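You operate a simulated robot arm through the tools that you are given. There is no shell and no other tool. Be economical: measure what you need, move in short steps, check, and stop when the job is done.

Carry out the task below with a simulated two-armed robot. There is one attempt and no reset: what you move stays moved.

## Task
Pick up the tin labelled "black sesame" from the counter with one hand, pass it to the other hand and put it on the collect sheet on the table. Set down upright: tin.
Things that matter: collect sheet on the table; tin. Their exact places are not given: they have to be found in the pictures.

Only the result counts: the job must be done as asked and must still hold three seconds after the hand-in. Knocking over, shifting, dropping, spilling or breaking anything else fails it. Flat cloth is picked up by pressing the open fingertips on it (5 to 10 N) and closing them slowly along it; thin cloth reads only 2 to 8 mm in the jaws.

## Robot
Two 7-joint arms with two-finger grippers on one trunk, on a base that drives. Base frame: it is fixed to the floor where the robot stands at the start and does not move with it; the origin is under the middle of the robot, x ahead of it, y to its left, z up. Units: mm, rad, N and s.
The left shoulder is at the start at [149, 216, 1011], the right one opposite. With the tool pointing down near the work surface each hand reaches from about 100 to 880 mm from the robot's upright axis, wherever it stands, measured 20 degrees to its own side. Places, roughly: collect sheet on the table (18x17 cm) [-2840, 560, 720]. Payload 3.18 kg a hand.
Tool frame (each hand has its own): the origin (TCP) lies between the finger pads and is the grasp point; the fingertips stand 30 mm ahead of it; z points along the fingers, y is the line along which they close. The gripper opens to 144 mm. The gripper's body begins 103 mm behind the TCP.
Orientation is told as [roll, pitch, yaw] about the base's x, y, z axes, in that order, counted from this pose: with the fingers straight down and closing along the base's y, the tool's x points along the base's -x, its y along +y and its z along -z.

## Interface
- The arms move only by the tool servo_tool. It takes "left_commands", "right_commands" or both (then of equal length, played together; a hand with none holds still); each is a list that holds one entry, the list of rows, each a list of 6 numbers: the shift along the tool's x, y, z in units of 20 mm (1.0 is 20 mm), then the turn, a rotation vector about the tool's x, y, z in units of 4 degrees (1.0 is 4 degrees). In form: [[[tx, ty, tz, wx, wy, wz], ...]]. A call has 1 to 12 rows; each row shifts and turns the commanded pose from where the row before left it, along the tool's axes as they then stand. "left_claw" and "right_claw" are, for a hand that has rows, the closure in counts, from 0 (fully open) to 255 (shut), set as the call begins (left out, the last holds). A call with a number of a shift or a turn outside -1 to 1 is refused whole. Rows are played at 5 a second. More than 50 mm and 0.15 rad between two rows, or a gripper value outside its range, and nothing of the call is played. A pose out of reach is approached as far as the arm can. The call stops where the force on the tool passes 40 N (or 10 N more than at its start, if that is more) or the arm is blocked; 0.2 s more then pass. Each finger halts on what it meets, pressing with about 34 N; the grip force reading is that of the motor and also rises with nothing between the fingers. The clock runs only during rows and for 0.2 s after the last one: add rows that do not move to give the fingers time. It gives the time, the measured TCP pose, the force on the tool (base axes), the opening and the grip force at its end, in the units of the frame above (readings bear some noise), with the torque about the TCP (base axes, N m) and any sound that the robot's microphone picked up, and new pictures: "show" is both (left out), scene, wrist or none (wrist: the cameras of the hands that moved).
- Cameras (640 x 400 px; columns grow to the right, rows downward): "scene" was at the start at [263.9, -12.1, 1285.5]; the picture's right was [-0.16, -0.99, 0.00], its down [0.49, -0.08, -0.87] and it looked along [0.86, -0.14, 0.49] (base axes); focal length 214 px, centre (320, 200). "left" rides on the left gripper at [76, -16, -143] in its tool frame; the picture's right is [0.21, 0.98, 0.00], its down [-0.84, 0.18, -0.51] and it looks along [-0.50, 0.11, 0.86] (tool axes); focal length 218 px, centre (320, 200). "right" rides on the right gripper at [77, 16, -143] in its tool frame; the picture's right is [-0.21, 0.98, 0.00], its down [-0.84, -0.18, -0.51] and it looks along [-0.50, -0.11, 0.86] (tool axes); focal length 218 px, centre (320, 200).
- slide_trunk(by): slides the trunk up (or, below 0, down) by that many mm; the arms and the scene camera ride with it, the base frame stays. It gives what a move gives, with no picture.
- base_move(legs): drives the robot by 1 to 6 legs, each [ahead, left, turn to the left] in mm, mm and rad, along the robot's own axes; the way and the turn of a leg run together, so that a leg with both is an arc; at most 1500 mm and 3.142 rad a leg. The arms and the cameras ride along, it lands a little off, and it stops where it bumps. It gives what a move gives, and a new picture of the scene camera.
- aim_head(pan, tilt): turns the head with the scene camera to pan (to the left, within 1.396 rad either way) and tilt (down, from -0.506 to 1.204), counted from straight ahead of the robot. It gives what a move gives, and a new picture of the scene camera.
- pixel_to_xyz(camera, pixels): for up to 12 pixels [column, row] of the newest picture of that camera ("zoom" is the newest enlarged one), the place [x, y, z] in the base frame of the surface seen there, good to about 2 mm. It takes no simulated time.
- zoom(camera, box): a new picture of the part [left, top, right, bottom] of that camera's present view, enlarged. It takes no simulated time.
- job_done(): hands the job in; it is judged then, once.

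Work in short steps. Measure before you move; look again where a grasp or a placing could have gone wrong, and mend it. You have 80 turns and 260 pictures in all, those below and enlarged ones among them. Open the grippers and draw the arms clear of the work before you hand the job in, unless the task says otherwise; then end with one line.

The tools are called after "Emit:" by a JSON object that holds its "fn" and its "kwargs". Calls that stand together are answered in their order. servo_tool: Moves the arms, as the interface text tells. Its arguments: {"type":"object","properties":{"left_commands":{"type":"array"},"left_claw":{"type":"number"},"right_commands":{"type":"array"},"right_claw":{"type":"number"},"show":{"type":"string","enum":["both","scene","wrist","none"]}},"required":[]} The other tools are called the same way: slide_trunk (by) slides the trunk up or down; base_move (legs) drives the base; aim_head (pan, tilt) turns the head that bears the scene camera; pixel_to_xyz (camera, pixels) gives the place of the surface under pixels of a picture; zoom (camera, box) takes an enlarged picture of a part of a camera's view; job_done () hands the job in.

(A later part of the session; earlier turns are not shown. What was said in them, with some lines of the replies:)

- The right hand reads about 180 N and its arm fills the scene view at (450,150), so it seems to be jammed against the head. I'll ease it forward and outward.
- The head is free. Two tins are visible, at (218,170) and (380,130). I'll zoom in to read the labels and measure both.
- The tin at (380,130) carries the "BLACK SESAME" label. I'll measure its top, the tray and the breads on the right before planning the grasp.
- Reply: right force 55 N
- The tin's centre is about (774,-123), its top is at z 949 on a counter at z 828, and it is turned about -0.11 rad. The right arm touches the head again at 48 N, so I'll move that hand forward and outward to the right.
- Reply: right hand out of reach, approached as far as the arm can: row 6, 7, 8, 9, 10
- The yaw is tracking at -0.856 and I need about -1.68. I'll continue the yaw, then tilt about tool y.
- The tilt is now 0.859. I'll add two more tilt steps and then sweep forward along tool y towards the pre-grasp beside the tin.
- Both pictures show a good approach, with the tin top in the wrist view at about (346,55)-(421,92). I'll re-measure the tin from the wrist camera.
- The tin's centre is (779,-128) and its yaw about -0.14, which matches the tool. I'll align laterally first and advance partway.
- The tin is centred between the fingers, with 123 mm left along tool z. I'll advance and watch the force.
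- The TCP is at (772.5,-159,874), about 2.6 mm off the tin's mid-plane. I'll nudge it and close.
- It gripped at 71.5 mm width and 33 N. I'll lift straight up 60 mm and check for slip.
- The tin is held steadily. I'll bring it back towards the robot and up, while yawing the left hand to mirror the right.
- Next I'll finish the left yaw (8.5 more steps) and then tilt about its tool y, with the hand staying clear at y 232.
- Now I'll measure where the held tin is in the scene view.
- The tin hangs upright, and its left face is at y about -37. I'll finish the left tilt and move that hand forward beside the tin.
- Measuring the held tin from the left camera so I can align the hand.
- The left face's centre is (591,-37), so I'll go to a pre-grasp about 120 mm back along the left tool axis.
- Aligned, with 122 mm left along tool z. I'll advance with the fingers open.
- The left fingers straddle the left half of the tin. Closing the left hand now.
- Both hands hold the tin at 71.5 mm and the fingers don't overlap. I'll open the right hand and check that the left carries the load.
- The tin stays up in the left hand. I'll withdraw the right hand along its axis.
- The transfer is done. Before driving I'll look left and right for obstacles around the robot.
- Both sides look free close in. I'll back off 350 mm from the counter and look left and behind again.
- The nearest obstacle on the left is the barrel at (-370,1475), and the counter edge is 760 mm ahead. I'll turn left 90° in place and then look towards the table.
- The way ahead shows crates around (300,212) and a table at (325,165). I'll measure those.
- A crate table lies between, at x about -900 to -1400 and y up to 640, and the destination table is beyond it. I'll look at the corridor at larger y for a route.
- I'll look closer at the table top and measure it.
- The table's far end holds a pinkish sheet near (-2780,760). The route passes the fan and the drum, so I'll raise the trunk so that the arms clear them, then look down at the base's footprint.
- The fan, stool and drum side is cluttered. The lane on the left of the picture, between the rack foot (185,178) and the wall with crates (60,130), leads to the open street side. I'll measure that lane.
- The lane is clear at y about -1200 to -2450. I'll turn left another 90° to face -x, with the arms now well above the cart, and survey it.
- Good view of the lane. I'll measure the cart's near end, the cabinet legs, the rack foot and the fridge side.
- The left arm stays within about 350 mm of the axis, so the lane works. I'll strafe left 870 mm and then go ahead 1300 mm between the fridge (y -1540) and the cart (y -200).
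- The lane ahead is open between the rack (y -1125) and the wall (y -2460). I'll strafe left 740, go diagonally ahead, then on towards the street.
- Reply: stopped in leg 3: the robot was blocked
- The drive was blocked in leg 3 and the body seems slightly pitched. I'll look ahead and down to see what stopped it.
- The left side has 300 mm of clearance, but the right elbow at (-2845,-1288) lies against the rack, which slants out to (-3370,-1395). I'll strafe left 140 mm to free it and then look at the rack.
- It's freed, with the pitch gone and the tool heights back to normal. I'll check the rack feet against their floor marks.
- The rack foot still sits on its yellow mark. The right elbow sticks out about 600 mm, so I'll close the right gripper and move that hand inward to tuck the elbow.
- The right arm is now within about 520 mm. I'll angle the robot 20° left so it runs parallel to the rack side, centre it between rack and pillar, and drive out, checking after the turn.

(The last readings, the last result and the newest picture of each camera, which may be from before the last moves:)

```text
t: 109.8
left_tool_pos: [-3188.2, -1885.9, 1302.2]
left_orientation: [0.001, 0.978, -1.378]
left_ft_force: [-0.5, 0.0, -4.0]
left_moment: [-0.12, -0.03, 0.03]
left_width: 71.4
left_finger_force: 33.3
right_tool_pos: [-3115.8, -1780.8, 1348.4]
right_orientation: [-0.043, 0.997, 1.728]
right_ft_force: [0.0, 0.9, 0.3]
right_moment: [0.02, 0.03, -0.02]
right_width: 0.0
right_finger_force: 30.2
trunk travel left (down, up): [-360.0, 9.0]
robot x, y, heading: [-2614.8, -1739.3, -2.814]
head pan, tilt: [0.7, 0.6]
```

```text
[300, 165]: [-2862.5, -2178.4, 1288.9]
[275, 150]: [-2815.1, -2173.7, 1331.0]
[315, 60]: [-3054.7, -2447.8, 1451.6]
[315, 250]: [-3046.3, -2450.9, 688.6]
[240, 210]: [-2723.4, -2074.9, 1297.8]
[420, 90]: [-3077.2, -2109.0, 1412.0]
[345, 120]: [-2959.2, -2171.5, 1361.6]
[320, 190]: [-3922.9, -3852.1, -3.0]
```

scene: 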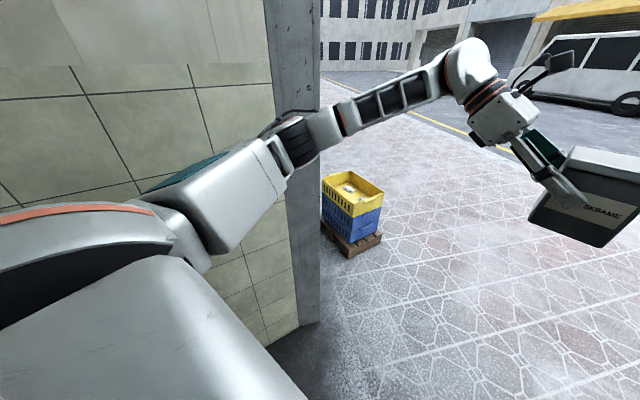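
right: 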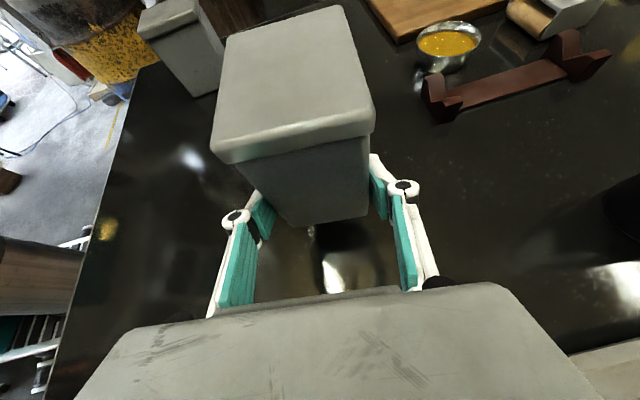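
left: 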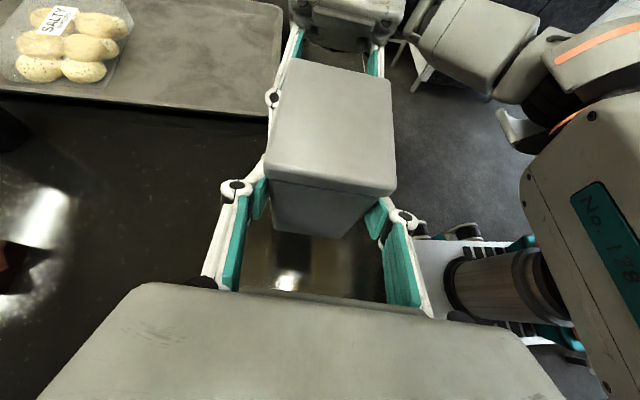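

Clearances come out at about 130 mm on the left and 60 mm on the right. I'll shift left 35 mm and drive ahead 600, then verify.

Emit:
{"fn": "base_move", "kwargs": {"legs": [[0, 35, 0], [600, 0, 0]]}}

Emit:
{"fn": "aim_head", "kwargs": {"pan": -0.9, "tilt": 0.5}}

```text
t: 113.8
left_tool_pos: [-3740.9, -2112.6, 1301.8]
left_orientation: [0.002, 0.977, -1.377]
left_ft_force: [0.4, 0.0, -4.0]
left_moment: [-0.11, -0.03, 0.0]
left_width: 71.4
left_finger_force: 33.9
right_tool_pos: [-3670.6, -2007.6, 1348.5]
right_orientation: [-0.046, 0.997, 1.728]
right_ft_force: [-0.4, 0.2, -0.6]
right_moment: [-0.02, 0.01, 0.01]
right_width: 0.0
right_finger_force: 31.1
trunk travel left (down, up): [-360.0, 9.0]
robot x, y, heading: [-3167.3, -1969.2, -2.806]
head pan, tilt: [0.7, 0.6]
```

scene: 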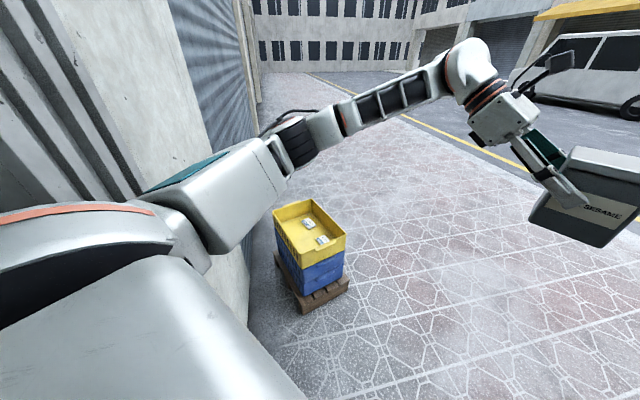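

```text
t: 115.5
left_tool_pos: [-3740.3, -2112.8, 1301.7]
left_orientation: [-0.002, 0.976, -1.378]
left_ft_force: [0.2, 0.4, -4.5]
left_moment: [-0.09, -0.02, -0.01]
left_width: 71.6
left_finger_force: 33.7
right_tool_pos: [-3670.0, -2009.9, 1349.1]
right_orientation: [-0.045, 0.997, 1.73]
right_ft_force: [-0.5, 0.4, 0.5]
right_moment: [-0.02, -0.01, 0.02]
right_width: 0.1
right_finger_force: 30.9
trunk travel left (down, up): [-360.0, 9.0]
robot x, y, heading: [-3167.3, -1967.5, -2.809]
head pan, tilt: [-0.901, 0.499]
```

scene: 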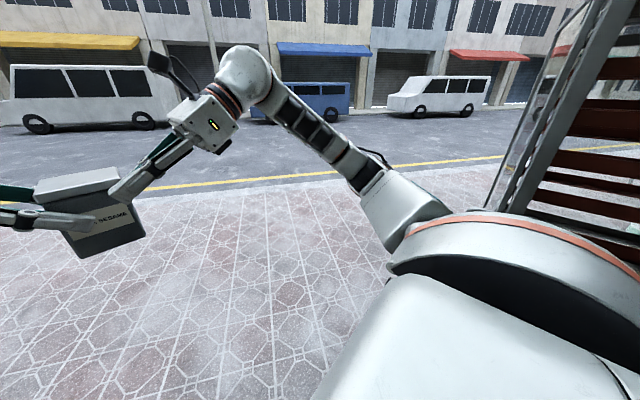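

That cleared it. I'll drive out 650 mm more, then turn right to face +y along the pavement.

Emit:
{"fn": "base_move", "kwargs": {"legs": [[650, 0, 0], [0, 0, -1.9]]}}

Emit:
{"fn": "aim_head", "kwargs": {"pan": -0.5, "tilt": 0.5}}

```text
t: 123.6
left_tool_pos: [-3752.4, -1587.6, 1301.0]
left_orientation: [-0.001, 0.979, 3.038]
left_ft_force: [1.2, -0.6, -4.4]
left_moment: [0.02, 0.12, -0.01]
left_width: 71.6
left_finger_force: 34.0
right_tool_pos: [-3674.1, -1686.7, 1348.9]
right_orientation: [-0.043, 0.998, -0.141]
right_ft_force: [-0.3, -0.1, -0.3]
right_moment: [0.0, 0.03, -0.03]
right_width: 0.2
right_finger_force: 30.8
trunk travel left (down, up): [-360.0, 9.0]
robot x, y, heading: [-3781.0, -2178.5, 1.607]
head pan, tilt: [-0.901, 0.499]
```

scene: 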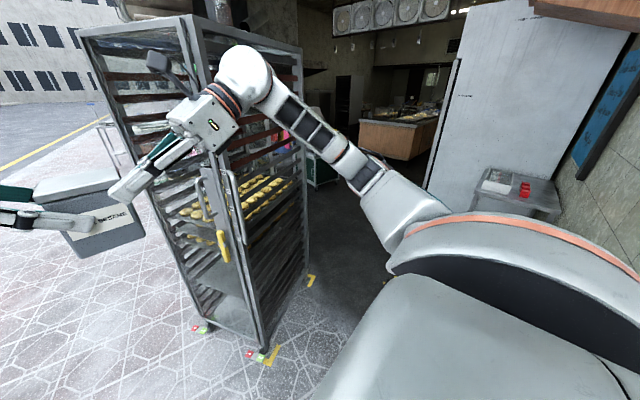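

```text
t: 124.4
left_tool_pos: [-3752.9, -1588.9, 1301.4]
left_orientation: [0.002, 0.978, 3.037]
left_ft_force: [-0.3, 0.0, -4.2]
left_moment: [-0.01, 0.14, -0.01]
left_width: 71.6
left_finger_force: 34.0
right_tool_pos: [-3674.8, -1686.9, 1348.9]
right_orientation: [-0.042, 0.997, -0.14]
right_ft_force: [0.3, -0.5, -0.7]
right_moment: [0.03, 0.0, 0.0]
right_width: 0.2
right_finger_force: 30.7
trunk travel left (down, up): [-360.0, 9.0]
robot x, y, heading: [-3783.1, -2177.0, 1.601]
head pan, tilt: [-0.499, 0.499]
```

scene: 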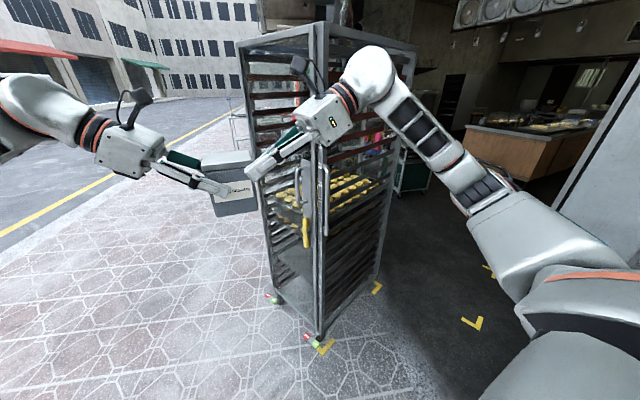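

Emit:
{"fn": "pixel_to_xyz", "kwargs": {"camera": "scene", "pixels": [[272, 298], [320, 340], [308, 230], [262, 200], [240, 50], [238, 120], [215, 190], [70, 250]]}}

Emit:
{"fn": "aim_head", "kwargs": {"pan": 0.25, "tilt": 0.45}}

```text
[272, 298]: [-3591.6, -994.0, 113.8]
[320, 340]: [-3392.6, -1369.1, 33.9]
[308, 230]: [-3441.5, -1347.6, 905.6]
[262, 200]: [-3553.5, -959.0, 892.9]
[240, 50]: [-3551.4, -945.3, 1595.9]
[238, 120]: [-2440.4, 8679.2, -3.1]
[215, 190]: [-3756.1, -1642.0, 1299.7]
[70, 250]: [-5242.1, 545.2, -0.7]
```

```text
t: 125.5
left_tool_pos: [-3753.6, -1588.7, 1301.9]
left_orientation: [0.002, 0.978, 3.036]
left_ft_force: [-0.3, 0.3, -4.1]
left_moment: [0.01, 0.13, 0.0]
left_width: 71.5
left_finger_force: 33.8
right_tool_pos: [-3673.8, -1686.6, 1348.3]
right_orientation: [-0.044, 0.996, -0.141]
right_ft_force: [-1.0, 0.6, 0.2]
right_moment: [0.0, -0.02, 0.01]
right_width: 0.2
right_finger_force: 30.1
trunk travel left (down, up): [-360.0, 9.0]
robot x, y, heading: [-3780.2, -2175.5, 1.607]
head pan, tilt: [0.25, 0.45]
```

scene: 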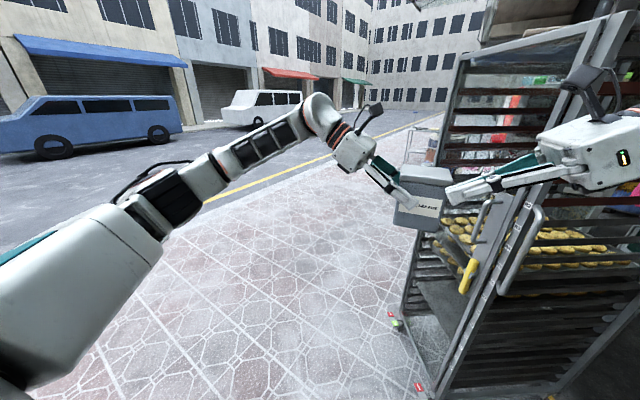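

The pavement lane is open. The rack reaches x -3600, so I'll strafe left to about x -4420 and drive forward alongside.

Emit:
{"fn": "base_move", "kwargs": {"legs": [[0, 640, -0.036], [1400, 0, 0], [900, 0, 0]]}}

Emit:
{"fn": "aim_head", "kwargs": {"pan": -0.9, "tilt": 0.6}}

```text
t: 142.7
left_tool_pos: [-4334.9, 722.7, 1301.6]
left_orientation: [0.002, 0.976, 2.99]
left_ft_force: [-0.3, -0.2, -4.2]
left_moment: [-0.01, 0.17, 0.0]
left_width: 71.7
left_finger_force: 33.9
right_tool_pos: [-4259.7, 621.4, 1349.7]
right_orientation: [-0.042, 0.996, -0.188]
right_ft_force: [-0.2, -0.5, 0.6]
right_moment: [0.03, -0.01, 0.01]
right_width: 0.0
right_finger_force: 30.1
trunk travel left (down, up): [-360.0, 9.0]
robot x, y, heading: [-4392.3, 133.0, 1.559]
head pan, tilt: [0.25, 0.45]
```

scene: 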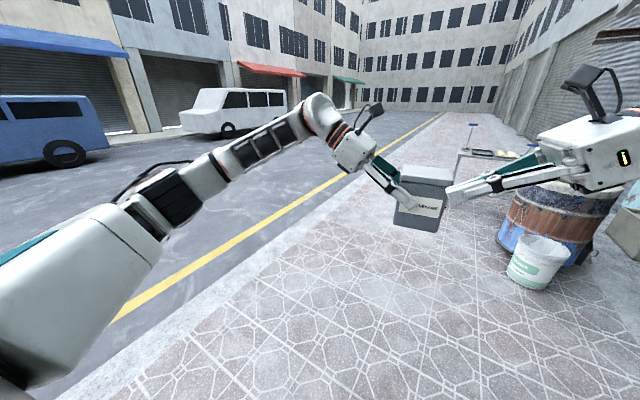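

```text
t: 144.0
left_tool_pos: [-4334.4, 722.4, 1301.0]
left_orientation: [0.001, 0.977, 2.993]
left_ft_force: [-0.4, 0.7, -4.1]
left_moment: [0.0, 0.14, 0.01]
left_width: 71.6
left_finger_force: 33.8
right_tool_pos: [-4260.6, 620.9, 1349.5]
right_orientation: [-0.043, 0.996, -0.185]
right_ft_force: [-0.5, -0.8, 0.4]
right_moment: [0.01, 0.02, -0.04]
right_width: 0.0
right_finger_force: 31.1
trunk travel left (down, up): [-360.0, 9.0]
robot x, y, heading: [-4393.9, 135.2, 1.557]
head pan, tilt: [-0.901, 0.6]
```

scene: 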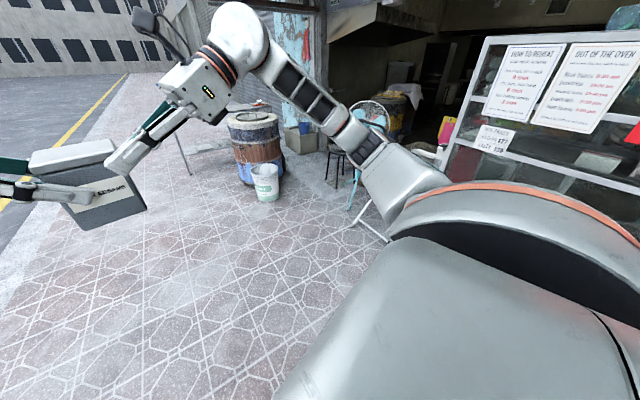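

The street side is open. I'll advance to y about 600 and turn right to face the table (+x).

Emit:
{"fn": "base_move", "kwargs": {"legs": [[470, 0, 0], [0, 0, -1.557]]}}

Emit:
{"fn": "aim_head", "kwargs": {"pan": 0.0, "tilt": 0.5}}

```text
t: 150.6
left_tool_pos: [-3797.0, 563.7, 1301.5]
left_orientation: [0.003, 0.977, 1.453]
left_ft_force: [0.0, 0.2, -4.2]
left_moment: [0.13, -0.02, 0.01]
left_width: 71.5
left_finger_force: 34.0
right_tool_pos: [-3896.5, 485.9, 1347.9]
right_orientation: [-0.044, 0.995, -1.723]
right_ft_force: [1.0, -0.4, 0.9]
right_moment: [0.0, 0.0, -0.01]
right_width: 0.0
right_finger_force: 30.9
trunk travel left (down, up): [-360.0, 9.0]
robot x, y, heading: [-4384.8, 604.1, 0.023]
head pan, tilt: [-0.901, 0.6]
```

scene: 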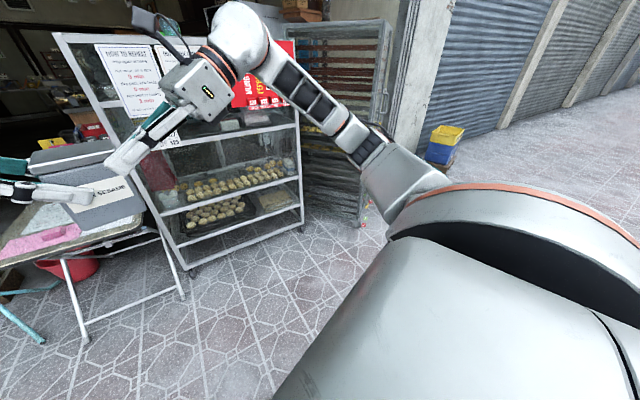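

```text
t: 151.8
left_tool_pos: [-3798.0, 562.9, 1299.9]
left_orientation: [0.002, 0.976, 1.454]
left_ft_force: [0.6, -0.4, -4.8]
left_moment: [0.09, 0.0, -0.02]
left_width: 71.5
left_finger_force: 34.1
right_tool_pos: [-3896.4, 484.7, 1350.0]
right_orientation: [-0.044, 0.996, -1.721]
right_ft_force: [-0.2, -0.3, 0.1]
right_moment: [0.0, -0.01, -0.02]
right_width: 0.0
right_finger_force: 30.4
trunk travel left (down, up): [-360.0, 9.0]
robot x, y, heading: [-4391.8, 597.4, 0.021]
head pan, tilt: [0.0, 0.499]
```

scene: 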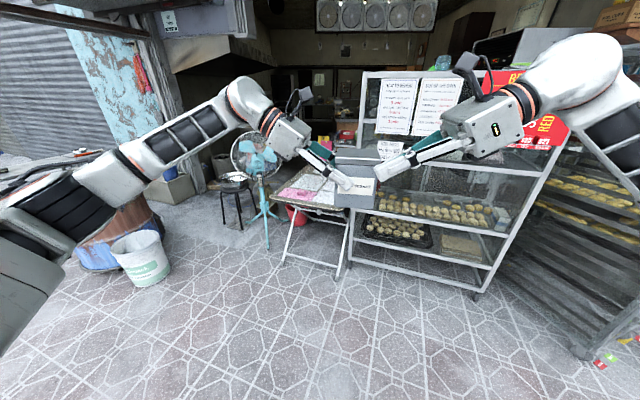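

Emit:
{"fn": "zoom", "kwargs": {"camera": "scene", "box": [230, 130, 430, 280]}}

Emit:
{"fn": "pixel_to_xyz", "kwargs": {"camera": "scene", "pixels": [[285, 195], [305, 195], [330, 205], [295, 187], [340, 212], [280, 203], [286, 258], [338, 278], [475, 290], [308, 180], [325, 188], [350, 230]]}}

```text
2.67 times, centred on (330, 205) of scene
```

zoom: 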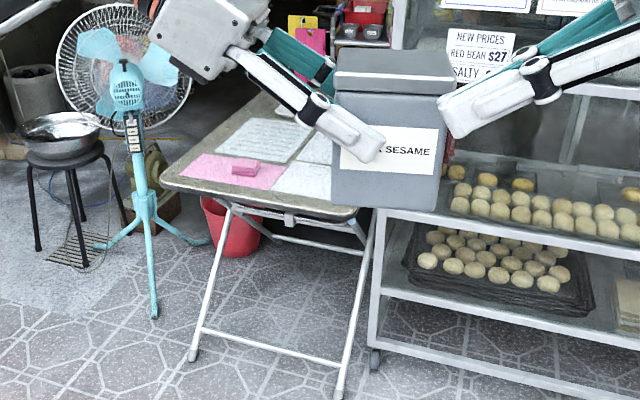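

```text
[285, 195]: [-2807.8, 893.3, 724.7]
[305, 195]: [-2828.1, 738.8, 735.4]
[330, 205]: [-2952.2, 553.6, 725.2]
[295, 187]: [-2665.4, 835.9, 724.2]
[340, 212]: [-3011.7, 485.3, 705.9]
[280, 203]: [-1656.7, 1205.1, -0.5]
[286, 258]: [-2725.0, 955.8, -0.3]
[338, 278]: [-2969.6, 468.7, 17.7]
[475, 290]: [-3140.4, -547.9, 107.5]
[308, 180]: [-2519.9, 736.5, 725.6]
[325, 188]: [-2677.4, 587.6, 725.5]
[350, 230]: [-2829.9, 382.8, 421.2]
```

Several sheets lie on the table and need reading. I'll approach square to the table edge, stop short at about (-3780,920) with heading -0.39, and look.

Emit:
{"fn": "base_move", "kwargs": {"legs": [[610, 310, 0], [0, 0, -0.41]]}}

Emit:
{"fn": "servo_tool", "kwargs": {"left_commands": [[[0, 1, 0, 0, 0, 0], [-0.55, 0, -0.84, 0, 0, 0], [-0.55, 0, -0.84, 0, 0, 0], [-0.55, 0, -0.84, 0, 0, 0], [-0.55, 0, -0.84, 0, 0, 0], [-0.55, 0, -0.84, 0, 0, 0], [-0.55, 0, -0.84, 0, 0, 0], [-0.55, 0, -0.84, 0, 0, 0], [0, 0, 0, 0, 0, 0]]], "right_commands": [[[-0.55, -0.7, -0.84, 0, 0, 0], [-0.55, -0.7, -0.84, 0, 0, 0], [-0.55, -0.7, -0.84, 0, 0, 0], [-0.55, -0.7, -0.84, 0, 0, 0], [-0.55, -0.7, -0.84, 0, 0, 0], [-0.55, -0.7, -0.84, 0, 0, 0], [-0.55, -0.7, -0.84, 0, 0, 0], [0, -0.7, 0, 0, 0, 0], [0, 0, 0, 0, 0, 0]]], "show": "none"}}

Emit:
{"fn": "aim_head", "kwargs": {"pan": 0.0, "tilt": 0.6}}

```text
t: 156.8
left_tool_pos: [-3251.9, 656.8, 1302.7]
left_orientation: [0.002, 0.977, 1.046]
left_ft_force: [0.3, 0.3, -3.1]
left_moment: [0.14, -0.06, 0.0]
left_width: 71.4
left_finger_force: 34.0
right_tool_pos: [-3373.9, 625.2, 1349.3]
right_orientation: [-0.043, 0.997, -2.132]
right_ft_force: [-0.2, -0.6, 0.2]
right_moment: [0.0, -0.02, 0.0]
right_width: 0.0
right_finger_force: 30.9
trunk travel left (down, up): [-360.0, 9.0]
robot x, y, heading: [-3777.2, 924.3, -0.387]
head pan, tilt: [0.0, 0.499]
```

scene: 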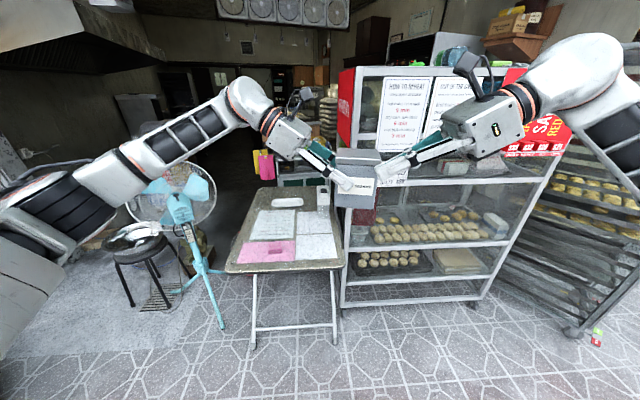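

```text
t: 158.8
left_tool_pos: [-3199.4, 788.0, 1304.5]
left_orientation: [0.001, 0.976, 1.046]
left_ft_force: [0.5, 0.4, -2.9]
left_moment: [0.15, -0.06, -0.02]
left_width: 71.4
left_finger_force: 34.2
right_tool_pos: [-3540.4, 558.4, 1350.5]
right_orientation: [-0.045, 0.997, -2.133]
right_ft_force: [-0.6, -0.4, 0.5]
right_moment: [-0.01, 0.01, 0.02]
right_width: 0.1
right_finger_force: 30.9
trunk travel left (down, up): [-360.0, 9.0]
robot x, y, heading: [-3778.5, 926.9, -0.386]
head pan, tilt: [0.0, 0.499]
```

```text
t: 159.4
left_tool_pos: [-3199.3, 789.7, 1303.3]
left_orientation: [0.001, 0.977, 1.044]
left_ft_force: [0.0, -0.5, -3.3]
left_moment: [0.13, -0.09, 0.0]
left_width: 71.5
left_finger_force: 33.7
right_tool_pos: [-3542.5, 559.2, 1350.6]
right_orientation: [-0.043, 0.998, -2.13]
right_ft_force: [1.0, -0.2, 0.1]
right_moment: [0.04, -0.01, 0.03]
right_width: 0.3
right_finger_force: 30.9
trunk travel left (down, up): [-360.0, 9.0]
robot x, y, heading: [-3778.7, 922.7, -0.385]
head pan, tilt: [0.0, 0.6]
```

scene: 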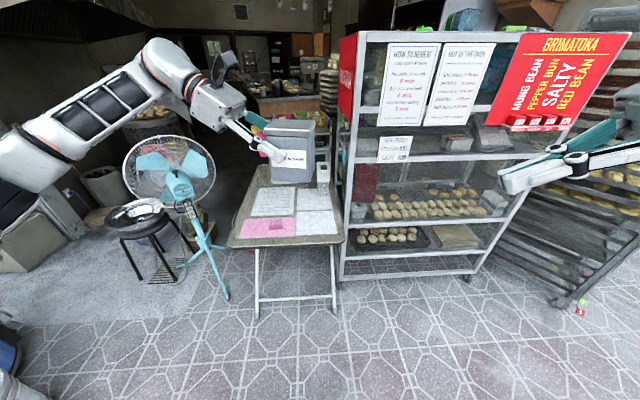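

Now the table top is in view. I'll zoom in to read the sheets and measure them.

Emit:
{"fn": "zoom", "kwargs": {"camera": "scene", "box": [222, 160, 350, 250]}}

Emit:
{"fn": "pixel_to_xyz", "kwargs": {"camera": "scene", "pixels": [[244, 234], [293, 233], [270, 226], [299, 215], [333, 213], [338, 232], [298, 233], [255, 212], [292, 212], [320, 172], [345, 235], [232, 242]]}}

```text
4.44 times, centred on (286, 205) of scene
```

zoom: 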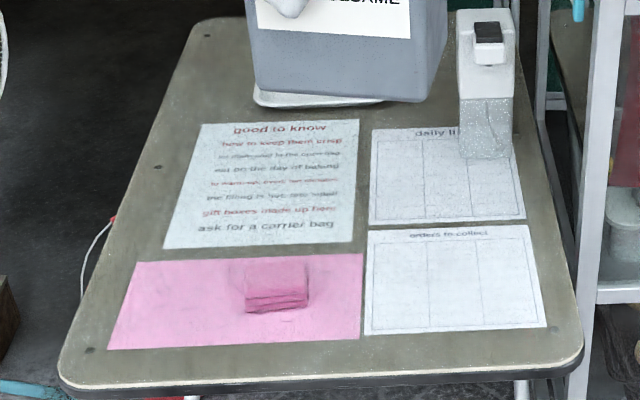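

```text
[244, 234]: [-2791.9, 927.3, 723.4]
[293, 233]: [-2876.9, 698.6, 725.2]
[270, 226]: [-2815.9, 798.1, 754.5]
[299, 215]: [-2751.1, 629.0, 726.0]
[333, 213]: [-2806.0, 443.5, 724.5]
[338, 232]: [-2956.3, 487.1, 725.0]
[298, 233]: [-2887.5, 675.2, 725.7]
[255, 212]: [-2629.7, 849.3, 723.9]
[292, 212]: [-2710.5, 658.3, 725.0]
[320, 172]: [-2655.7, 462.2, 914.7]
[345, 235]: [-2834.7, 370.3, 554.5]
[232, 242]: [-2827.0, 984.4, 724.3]
```

The lower-right sheet reads "orders to collect", so that is the target. I'll measure its corners and the bottle behind it.

Emit:
{"fn": "pixel_to_xyz", "kwargs": {"camera": "zoom", "pixels": [[372, 235], [522, 230], [540, 323], [369, 331], [450, 280], [480, 155], [465, 60], [510, 155], [588, 300], [598, 150], [270, 300], [575, 360]]}}

```text
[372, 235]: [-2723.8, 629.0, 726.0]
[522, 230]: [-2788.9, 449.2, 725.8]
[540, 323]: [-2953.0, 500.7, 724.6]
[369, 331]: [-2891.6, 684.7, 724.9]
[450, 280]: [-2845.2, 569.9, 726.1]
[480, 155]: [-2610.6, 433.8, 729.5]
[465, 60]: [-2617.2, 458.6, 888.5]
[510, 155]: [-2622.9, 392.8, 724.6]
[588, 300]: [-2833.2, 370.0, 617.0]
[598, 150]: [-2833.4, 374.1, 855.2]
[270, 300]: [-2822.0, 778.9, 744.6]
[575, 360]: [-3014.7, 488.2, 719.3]
```

The sheet's centre is (-2840,566) at z 725, with the cabinet post at y 370. I'll drive 300 ahead and 41 right, keeping height, then lower the trunk in stages.

Emit:
{"fn": "base_move", "kwargs": {"legs": [[300, -41, 0]]}}

Emit:
{"fn": "aim_head", "kwargs": {"pan": -0.1, "tilt": 0.85}}

```text
t: 161.5
left_tool_pos: [-2937.6, 637.4, 1304.3]
left_orientation: [0.002, 0.978, 1.047]
left_ft_force: [0.2, 0.0, -4.7]
left_moment: [0.09, -0.06, -0.02]
left_width: 71.4
left_finger_force: 33.8
right_tool_pos: [-3280.5, 410.7, 1350.2]
right_orientation: [-0.042, 0.997, -2.132]
right_ft_force: [0.8, -0.1, 0.3]
right_moment: [0.03, 0.03, 0.03]
right_width: 0.0
right_finger_force: 31.1
trunk travel left (down, up): [-360.0, 9.0]
robot x, y, heading: [-3513.6, 771.6, -0.388]
head pan, tilt: [0.0, 0.6]
```

scene: 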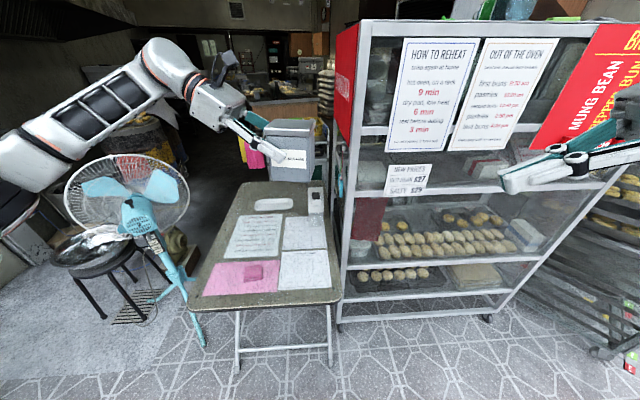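

```text
t: 162.3
left_tool_pos: [-2939.8, 639.0, 1304.3]
left_orientation: [0.002, 0.977, 1.046]
left_ft_force: [0.1, 0.8, -4.1]
left_moment: [0.13, -0.08, -0.01]
left_width: 71.4
left_finger_force: 33.8
right_tool_pos: [-3281.2, 410.4, 1349.7]
right_orientation: [-0.044, 0.998, -2.131]
right_ft_force: [-0.9, 0.3, 0.3]
right_moment: [-0.03, -0.01, -0.04]
right_width: 0.0
right_finger_force: 31.2
trunk travel left (down, up): [-360.0, 9.0]
robot x, y, heading: [-3518.9, 772.6, -0.385]
head pan, tilt: [-0.099, 0.85]
```

scene: 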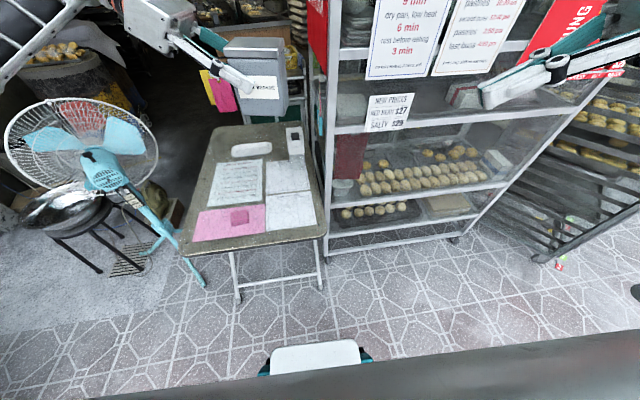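

All clear beneath. I'll lower the trunk 340 mm, which leaves the tin's bottom at about z 890 over the table's near edge.

Emit:
{"fn": "slide_trunk", "kwargs": {"by": -340}}

Emit:
{"fn": "aim_head", "kwargs": {"pan": 0.0, "tilt": 0.9}}

```text
t: 165.6
left_tool_pos: [-2940.1, 639.9, 965.0]
left_orientation: [-0.002, 0.977, 1.043]
left_ft_force: [-0.4, 0.4, -3.3]
left_moment: [0.09, -0.09, -0.01]
left_width: 71.5
left_finger_force: 34.2
right_tool_pos: [-3281.8, 409.5, 1011.1]
right_orientation: [-0.04, 0.997, -2.128]
right_ft_force: [-1.5, 0.3, 0.7]
right_moment: [-0.02, 0.0, -0.03]
right_width: 0.0
right_finger_force: 31.2
trunk travel left (down, up): [-20.0, 349.0]
robot x, y, heading: [-3518.8, 775.4, -0.382]
head pan, tilt: [-0.099, 0.85]
```

```text
t: 166.3
left_tool_pos: [-2939.0, 639.9, 964.2]
left_orientation: [0.002, 0.978, 1.046]
left_ft_force: [-1.1, -0.5, -3.6]
left_moment: [0.1, -0.07, -0.02]
left_width: 71.7
left_finger_force: 34.0
right_tool_pos: [-3282.1, 410.2, 1009.4]
right_orientation: [-0.042, 0.996, -2.131]
right_ft_force: [0.0, 0.1, 0.2]
right_moment: [0.02, -0.02, 0.02]
right_width: 0.1
right_finger_force: 30.4
trunk travel left (down, up): [-20.0, 349.0]
robot x, y, heading: [-3520.3, 773.1, -0.384]
head pan, tilt: [0.0, 0.901]
```

scene: 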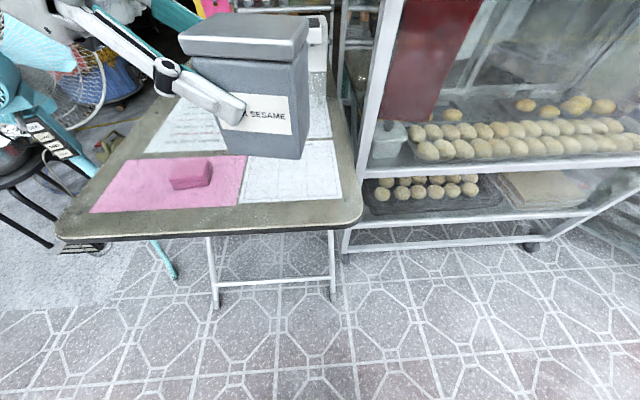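

The tin is over the table. I'll measure its actual position so I can correct precisely.

Emit:
{"fn": "pixel_to_xyz", "kwargs": {"camera": "scene", "pixels": [[185, 38], [290, 44], [304, 18], [220, 17], [245, 30], [215, 142], [298, 155], [306, 130], [260, 150]]}}

```text
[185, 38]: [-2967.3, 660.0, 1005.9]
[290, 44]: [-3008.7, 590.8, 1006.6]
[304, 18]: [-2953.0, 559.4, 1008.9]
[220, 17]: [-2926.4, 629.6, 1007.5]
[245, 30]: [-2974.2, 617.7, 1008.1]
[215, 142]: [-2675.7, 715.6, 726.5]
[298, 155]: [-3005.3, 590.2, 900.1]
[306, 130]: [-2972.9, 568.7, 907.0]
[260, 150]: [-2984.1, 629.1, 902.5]
```

The tin's centre is (-2964,610) and its bottom is at z about 887. I'll move it (+122,-43) horizontally, then down 130 mm.

Emit:
{"fn": "servo_tool", "kwargs": {"left_commands": [[[-0.096, -0.907, -0.142, 0, 0, 0], [-0.096, -0.907, -0.142, 0, 0, 0], [-0.096, -0.907, -0.142, 0, 0, 0], [-0.096, -0.907, -0.142, 0, 0, 0], [-0.096, -0.907, -0.142, 0, 0, 0], [-0.096, -0.907, -0.142, 0, 0, 0], [-0.096, -0.907, -0.142, 0, 0, 0], [0, 0, 0, 0, 0, 0]]], "show": "none"}}

Emit:
{"fn": "servo_tool", "kwargs": {"left_commands": [[[-0.83, 0, 0.56, 0, 0, 0], [-0.83, 0, 0.56, 0, 0, 0], [-0.83, 0, 0.56, 0, 0, 0], [-0.83, 0, 0.56, 0, 0, 0], [-0.83, 0, 0.56, 0, 0, 0], [-0.83, 0, 0.56, 0, 0, 0], [-0.41, 0, 0.28, 0, 0, 0], [0, 0, 0, 0, 0, 0]]]}}

```text
t: 168.1
left_tool_pos: [-2818.1, 595.1, 963.8]
left_orientation: [0.001, 0.977, 1.044]
left_ft_force: [-0.5, -0.2, -3.5]
left_moment: [0.09, -0.05, 0.01]
left_width: 71.7
left_finger_force: 34.2
right_tool_pos: [-3280.8, 410.5, 1010.6]
right_orientation: [-0.043, 0.995, -2.13]
right_ft_force: [0.1, -0.7, -0.1]
right_moment: [-0.03, 0.02, 0.01]
right_width: 0.1
right_finger_force: 30.5
trunk travel left (down, up): [-20.0, 349.0]
robot x, y, heading: [-3514.5, 773.2, -0.388]
head pan, tilt: [0.0, 0.901]
```

```text
t: 169.9
left_tool_pos: [-2815.9, 596.6, 835.2]
left_orientation: [0.001, 0.976, 1.047]
left_ft_force: [-0.2, 0.1, -4.7]
left_moment: [0.12, -0.06, -0.04]
left_width: 71.5
left_finger_force: 34.2
right_tool_pos: [-3280.6, 410.2, 1010.5]
right_orientation: [-0.045, 0.997, -2.131]
right_ft_force: [-0.5, -0.6, -0.3]
right_moment: [0.04, 0.02, -0.01]
right_width: 0.0
right_finger_force: 30.7
trunk travel left (down, up): [-20.0, 349.0]
robot x, y, heading: [-3516.8, 776.8, -0.378]
head pan, tilt: [0.0, 0.901]
```

scene: 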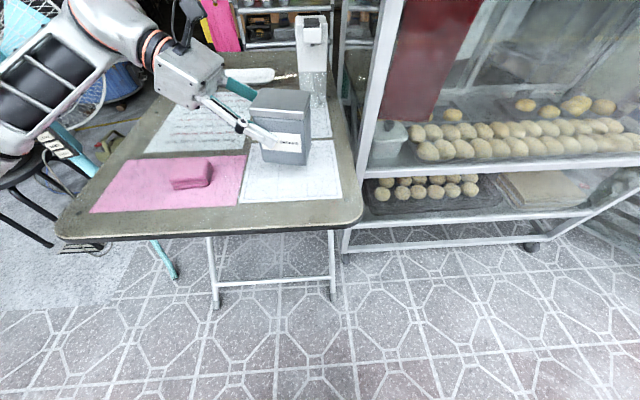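
left: 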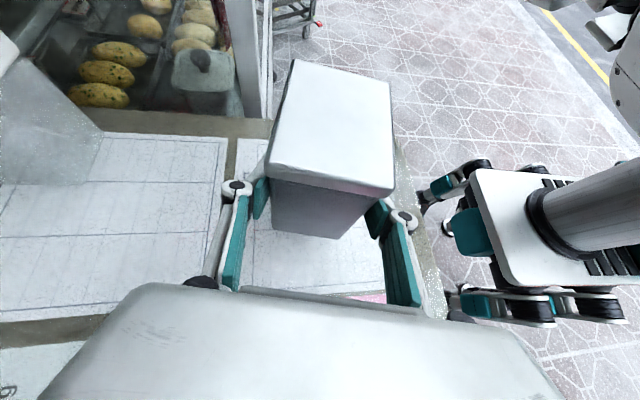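

Emit:
{"fn": "pixel_to_xyz", "kwargs": {"camera": "scene", "pixels": [[254, 105], [303, 110], [308, 94], [266, 91], [270, 155], [302, 160], [285, 98]]}}

Emit:
{"fn": "zoom", "kwargs": {"camera": "scene", "box": [200, 60, 360, 220]}}

```text
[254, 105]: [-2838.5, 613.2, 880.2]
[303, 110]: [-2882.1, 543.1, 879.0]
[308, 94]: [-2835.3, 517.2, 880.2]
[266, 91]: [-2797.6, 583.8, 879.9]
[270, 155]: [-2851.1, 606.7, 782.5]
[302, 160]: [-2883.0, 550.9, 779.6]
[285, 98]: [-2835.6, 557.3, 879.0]
```

```text
2.50 times, centred on (280, 140) of scene
```

zoom: 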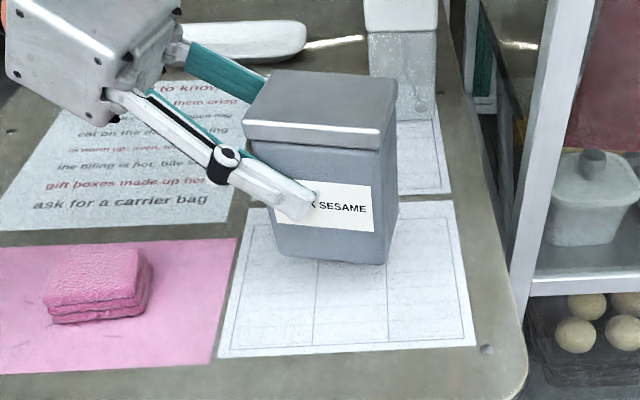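

The tin's centre is (-2838,564), right above the sheet's centre, with about 33 mm to go. I'll lower 26 mm and then in small steps until contact.

Emit:
{"fn": "servo_tool", "kwargs": {"left_commands": [[[-0.54, 0, 0.36, 0, 0, 0], [-0.54, 0, 0.36, 0, 0, 0], [-0.12, 0, 0.08, 0, 0, 0], [0, 0, 0, 0, 0, 0]]], "show": "none"}}

Emit:
{"fn": "servo_tool", "kwargs": {"left_commands": [[[-0.08, 0, 0.056, 0, 0, 0], [0, 0, 0, 0, 0, 0]]], "show": "none"}}

Emit:
{"fn": "servo_tool", "kwargs": {"left_commands": [[[-0.08, 0, 0.056, 0, 0, 0], [0, 0, 0, 0, 0, 0]]], "show": "scene"}}

```text
t: 170.9
left_tool_pos: [-2817.0, 595.9, 805.5]
left_orientation: [0.001, 0.976, 1.046]
left_ft_force: [0.2, 0.6, -3.7]
left_moment: [0.11, -0.07, -0.02]
left_width: 71.5
left_finger_force: 33.5
right_tool_pos: [-3280.5, 408.7, 1010.9]
right_orientation: [-0.045, 0.998, -2.129]
right_ft_force: [-0.7, 0.2, -0.3]
right_moment: [0.0, 0.0, 0.02]
right_width: 0.0
right_finger_force: 31.1
trunk travel left (down, up): [-20.0, 349.0]
robot x, y, heading: [-3519.9, 771.4, -0.387]
head pan, tilt: [0.0, 0.901]
```

```text
t: 171.5
left_tool_pos: [-2817.6, 596.0, 804.0]
left_orientation: [-0.001, 0.978, 1.045]
left_ft_force: [1.7, 0.9, -0.7]
left_moment: [0.04, 0.11, -0.02]
left_width: 71.6
left_finger_force: 34.0
right_tool_pos: [-3281.3, 410.6, 1010.2]
right_orientation: [-0.043, 0.997, -2.129]
right_ft_force: [0.2, -0.3, -0.3]
right_moment: [0.0, 0.02, -0.04]
right_width: 0.2
right_finger_force: 30.7
trunk travel left (down, up): [-20.0, 349.0]
robot x, y, heading: [-3517.9, 772.1, -0.385]
head pan, tilt: [0.0, 0.901]
```

```text
t: 172.1
left_tool_pos: [-2818.5, 597.0, 804.2]
left_orientation: [-0.006, 0.979, 1.04]
left_ft_force: [4.1, 1.7, 10.8]
left_moment: [-0.5, 0.65, 0.11]
left_width: 71.7
left_finger_force: 34.3
right_tool_pos: [-3280.9, 411.2, 1011.2]
right_orientation: [-0.039, 0.998, -2.127]
right_ft_force: [-0.3, -0.1, -0.1]
right_moment: [0.04, 0.01, -0.01]
right_width: 0.0
right_finger_force: 31.1
trunk travel left (down, up): [-20.0, 349.0]
robot x, y, heading: [-3517.2, 776.4, -0.387]
head pan, tilt: [0.0, 0.901]
```

scene: 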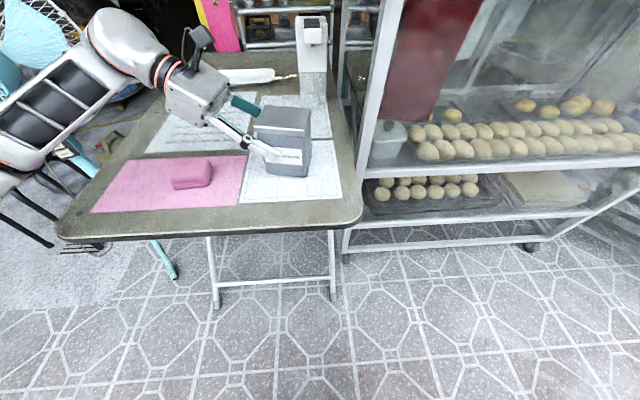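

Contact is confirmed with +10.8 N upward. I'll open the left hand to release.

Emit:
{"fn": "servo_tool", "kwargs": {"left_commands": [[[0, 0, 0, 0, 0, 0], [0, 0, 0, 0, 0, 0], [0, 0, 0, 0, 0, 0], [0, 0, 0, 0, 0, 0]]], "left_claw": 40, "show": "both"}}

```text
t: 173.1
left_tool_pos: [-2817.9, 596.7, 800.6]
left_orientation: [0.003, 0.981, 1.046]
left_ft_force: [-0.1, 0.2, 0.6]
left_moment: [-0.01, -0.02, 0.01]
left_width: 121.5
left_finger_force: 0.1
right_tool_pos: [-3281.2, 409.9, 1009.9]
right_orientation: [-0.043, 0.997, -2.129]
right_ft_force: [0.7, 0.8, 0.7]
right_moment: [0.0, 0.02, -0.02]
right_width: 0.0
right_finger_force: 30.6
trunk travel left (down, up): [-20.0, 349.0]
robot x, y, heading: [-3514.9, 778.0, -0.389]
head pan, tilt: [0.0, 0.901]
```

scene: 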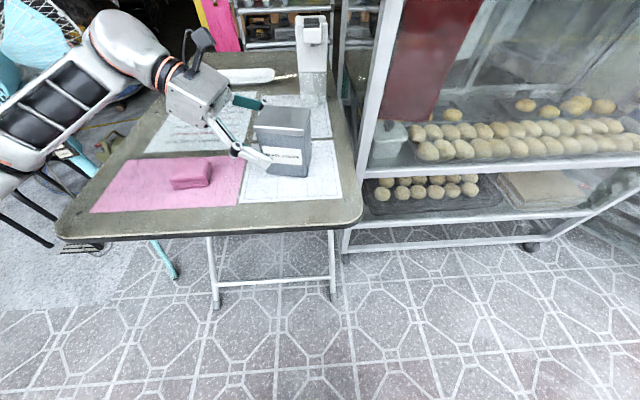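
left: 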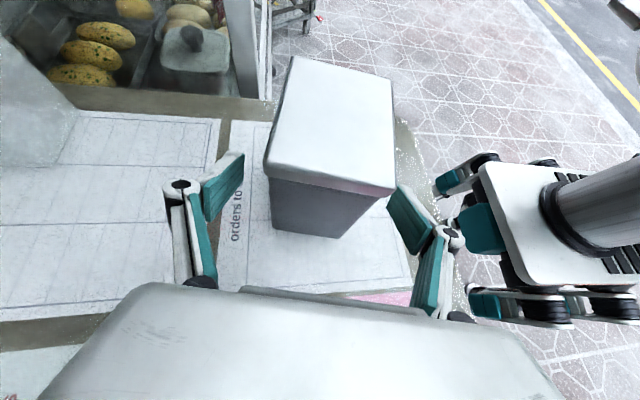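

Released, with both fingers clear of the tin. I'll withdraw back along the tool axis and up.

Emit:
{"fn": "servo_tool", "kwargs": {"left_commands": [[[0, 0, -0.5, 0, 0, 0], [0, 0, -1, 0, 0, 0], [0, 0, -1, 0, 0, 0], [0, 0, -1, 0, 0, 0], [0, 0, -1, 0, 0, 0], [0, 0, -1, 0, 0, 0], [0, 0, -1, 0, 0, 0], [0.8, 0, -0.5, 0, 0, 0], [0.8, 0, -0.5, 0, 0, 0], [0.8, 0.5, -0.5, 0, 0, 0], [0, 0.5, 0, 0, 0, 0]]], "show": "scene"}}

Emit:
{"fn": "zoom", "kwargs": {"camera": "scene", "box": [200, 60, 360, 220]}}

```text
t: 175.5
left_tool_pos: [-2783.0, 696.2, 931.1]
left_orientation: [0.003, 0.978, 1.049]
left_ft_force: [0.4, 0.4, -0.1]
left_moment: [-0.02, -0.02, 0.02]
left_width: 121.5
left_finger_force: 0.1
right_tool_pos: [-3280.7, 410.7, 1009.6]
right_orientation: [-0.044, 0.996, -2.131]
right_ft_force: [0.4, 0.5, -0.3]
right_moment: [0.0, 0.01, 0.02]
right_width: 0.3
right_finger_force: 30.3
trunk travel left (down, up): [-20.0, 349.0]
robot x, y, heading: [-3516.7, 774.4, -0.389]
head pan, tilt: [0.0, 0.901]
```

scene: 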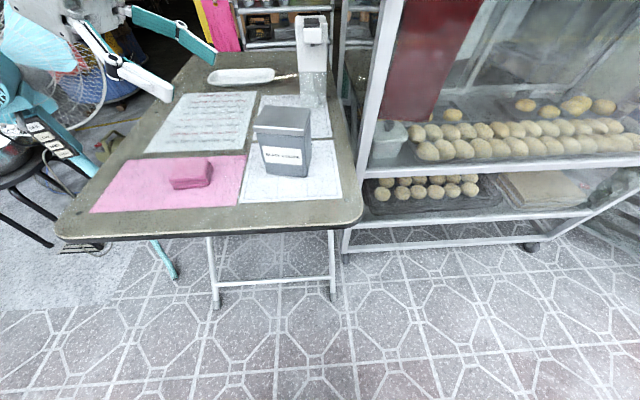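

```text
2.50 times, centred on (280, 140) of scene
```

zoom: 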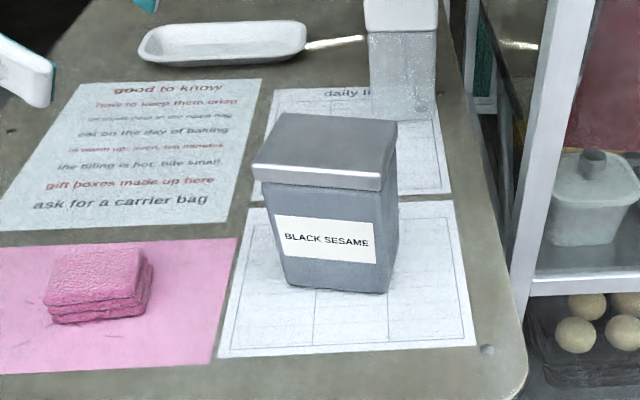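

The tin stands upright on the "orders to collect" sheet. I'll open both grippers, raise the trunk and back away.

Emit:
{"fn": "servo_tool", "kwargs": {"right_commands": [[[0, 0, 0, 0, 0, 0], [0, 0, 0, 0, 0, 0], [0, 0, 0, 0, 0, 0]]], "left_commands": [[[0, 0, 0, 0, 0, 0], [0, 0, 0, 0, 0, 0], [0, 0, 0, 0, 0, 0]]], "right_claw": 0, "left_claw": 0, "show": "none"}}

Emit:
{"fn": "slide_trunk", "kwargs": {"by": 200}}

Emit:
{"fn": "base_move", "kwargs": {"legs": [[-350, 0, 0]]}}

Emit:
{"fn": "zoom", "kwargs": {"camera": "scene", "box": [160, 40, 400, 190]}}

```text
t: 176.3
left_tool_pos: [-2781.0, 697.4, 930.9]
left_orientation: [0.003, 0.977, 1.046]
left_ft_force: [0.0, -0.5, -0.5]
left_moment: [-0.03, -0.02, 0.02]
left_width: 143.9
left_finger_force: 0.1
right_tool_pos: [-3281.0, 409.5, 1010.0]
right_orientation: [-0.043, 0.996, -2.13]
right_ft_force: [0.5, 0.9, 0.2]
right_moment: [-0.02, -0.01, -0.01]
right_width: 144.1
right_finger_force: 0.0
trunk travel left (down, up): [-20.0, 349.0]
robot x, y, heading: [-3517.9, 774.6, -0.383]
head pan, tilt: [0.0, 0.901]
```

```text
t: 178.4
left_tool_pos: [-2780.0, 698.5, 1127.8]
left_orientation: [0.004, 0.978, 1.05]
left_ft_force: [0.1, -1.1, 0.5]
left_moment: [-0.02, 0.07, -0.02]
left_width: 144.0
left_finger_force: 0.1
right_tool_pos: [-3280.0, 410.3, 1209.7]
right_orientation: [-0.044, 0.997, -2.133]
right_ft_force: [0.4, -0.4, -0.7]
right_moment: [0.02, 0.0, 0.01]
right_width: 144.2
right_finger_force: 0.1
trunk travel left (down, up): [-220.0, 149.0]
robot x, y, heading: [-3516.0, 774.3, -0.385]
head pan, tilt: [0.0, 0.901]
```

```text
t: 180.7
left_tool_pos: [-3105.8, 826.0, 1131.3]
left_orientation: [0.001, 0.976, 1.04]
left_ft_force: [0.0, 0.1, 0.8]
left_moment: [0.01, 0.01, -0.01]
left_width: 143.7
left_finger_force: 0.1
right_tool_pos: [-3607.8, 541.7, 1210.5]
right_orientation: [-0.044, 0.995, -2.133]
right_ft_force: [0.3, 0.3, 0.5]
right_moment: [-0.02, 0.01, -0.03]
right_width: 143.7
right_finger_force: 0.1
trunk travel left (down, up): [-220.0, 149.0]
robot x, y, heading: [-3842.3, 909.0, -0.392]
head pan, tilt: [0.0, 0.901]
```

scene: 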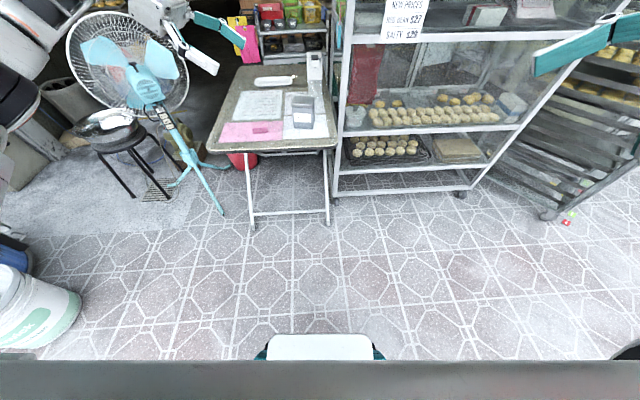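

```text
2.67 times, centred on (280, 115) of scene
```

zoom: 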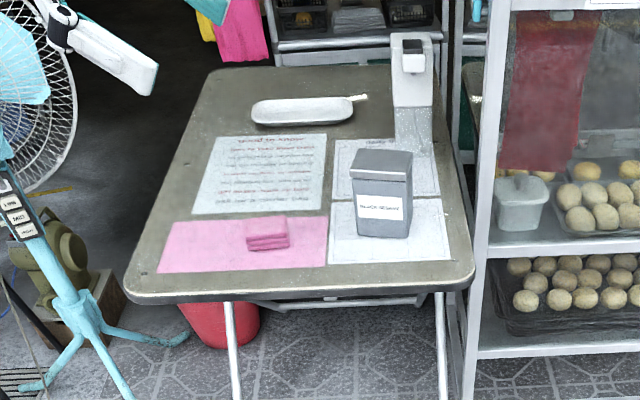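

The tin is upright on the collect sheet, both hands are empty and open, and the arms are clear. Handing in.

Emit:
{"fn": "job_done", "kwargs": {}}

```text
The job is handed in.
```

The "black sesame" tin was picked up with the right hand, passed to the left, and now stands upright on the "orders to collect" sheet. On the drive over, the right elbow apparently pressed against the bun rack: the drive was blocked, and I freed it. In the pictures the one rack foot I checked still sits at its floor mark, and I saw nothing else moved.
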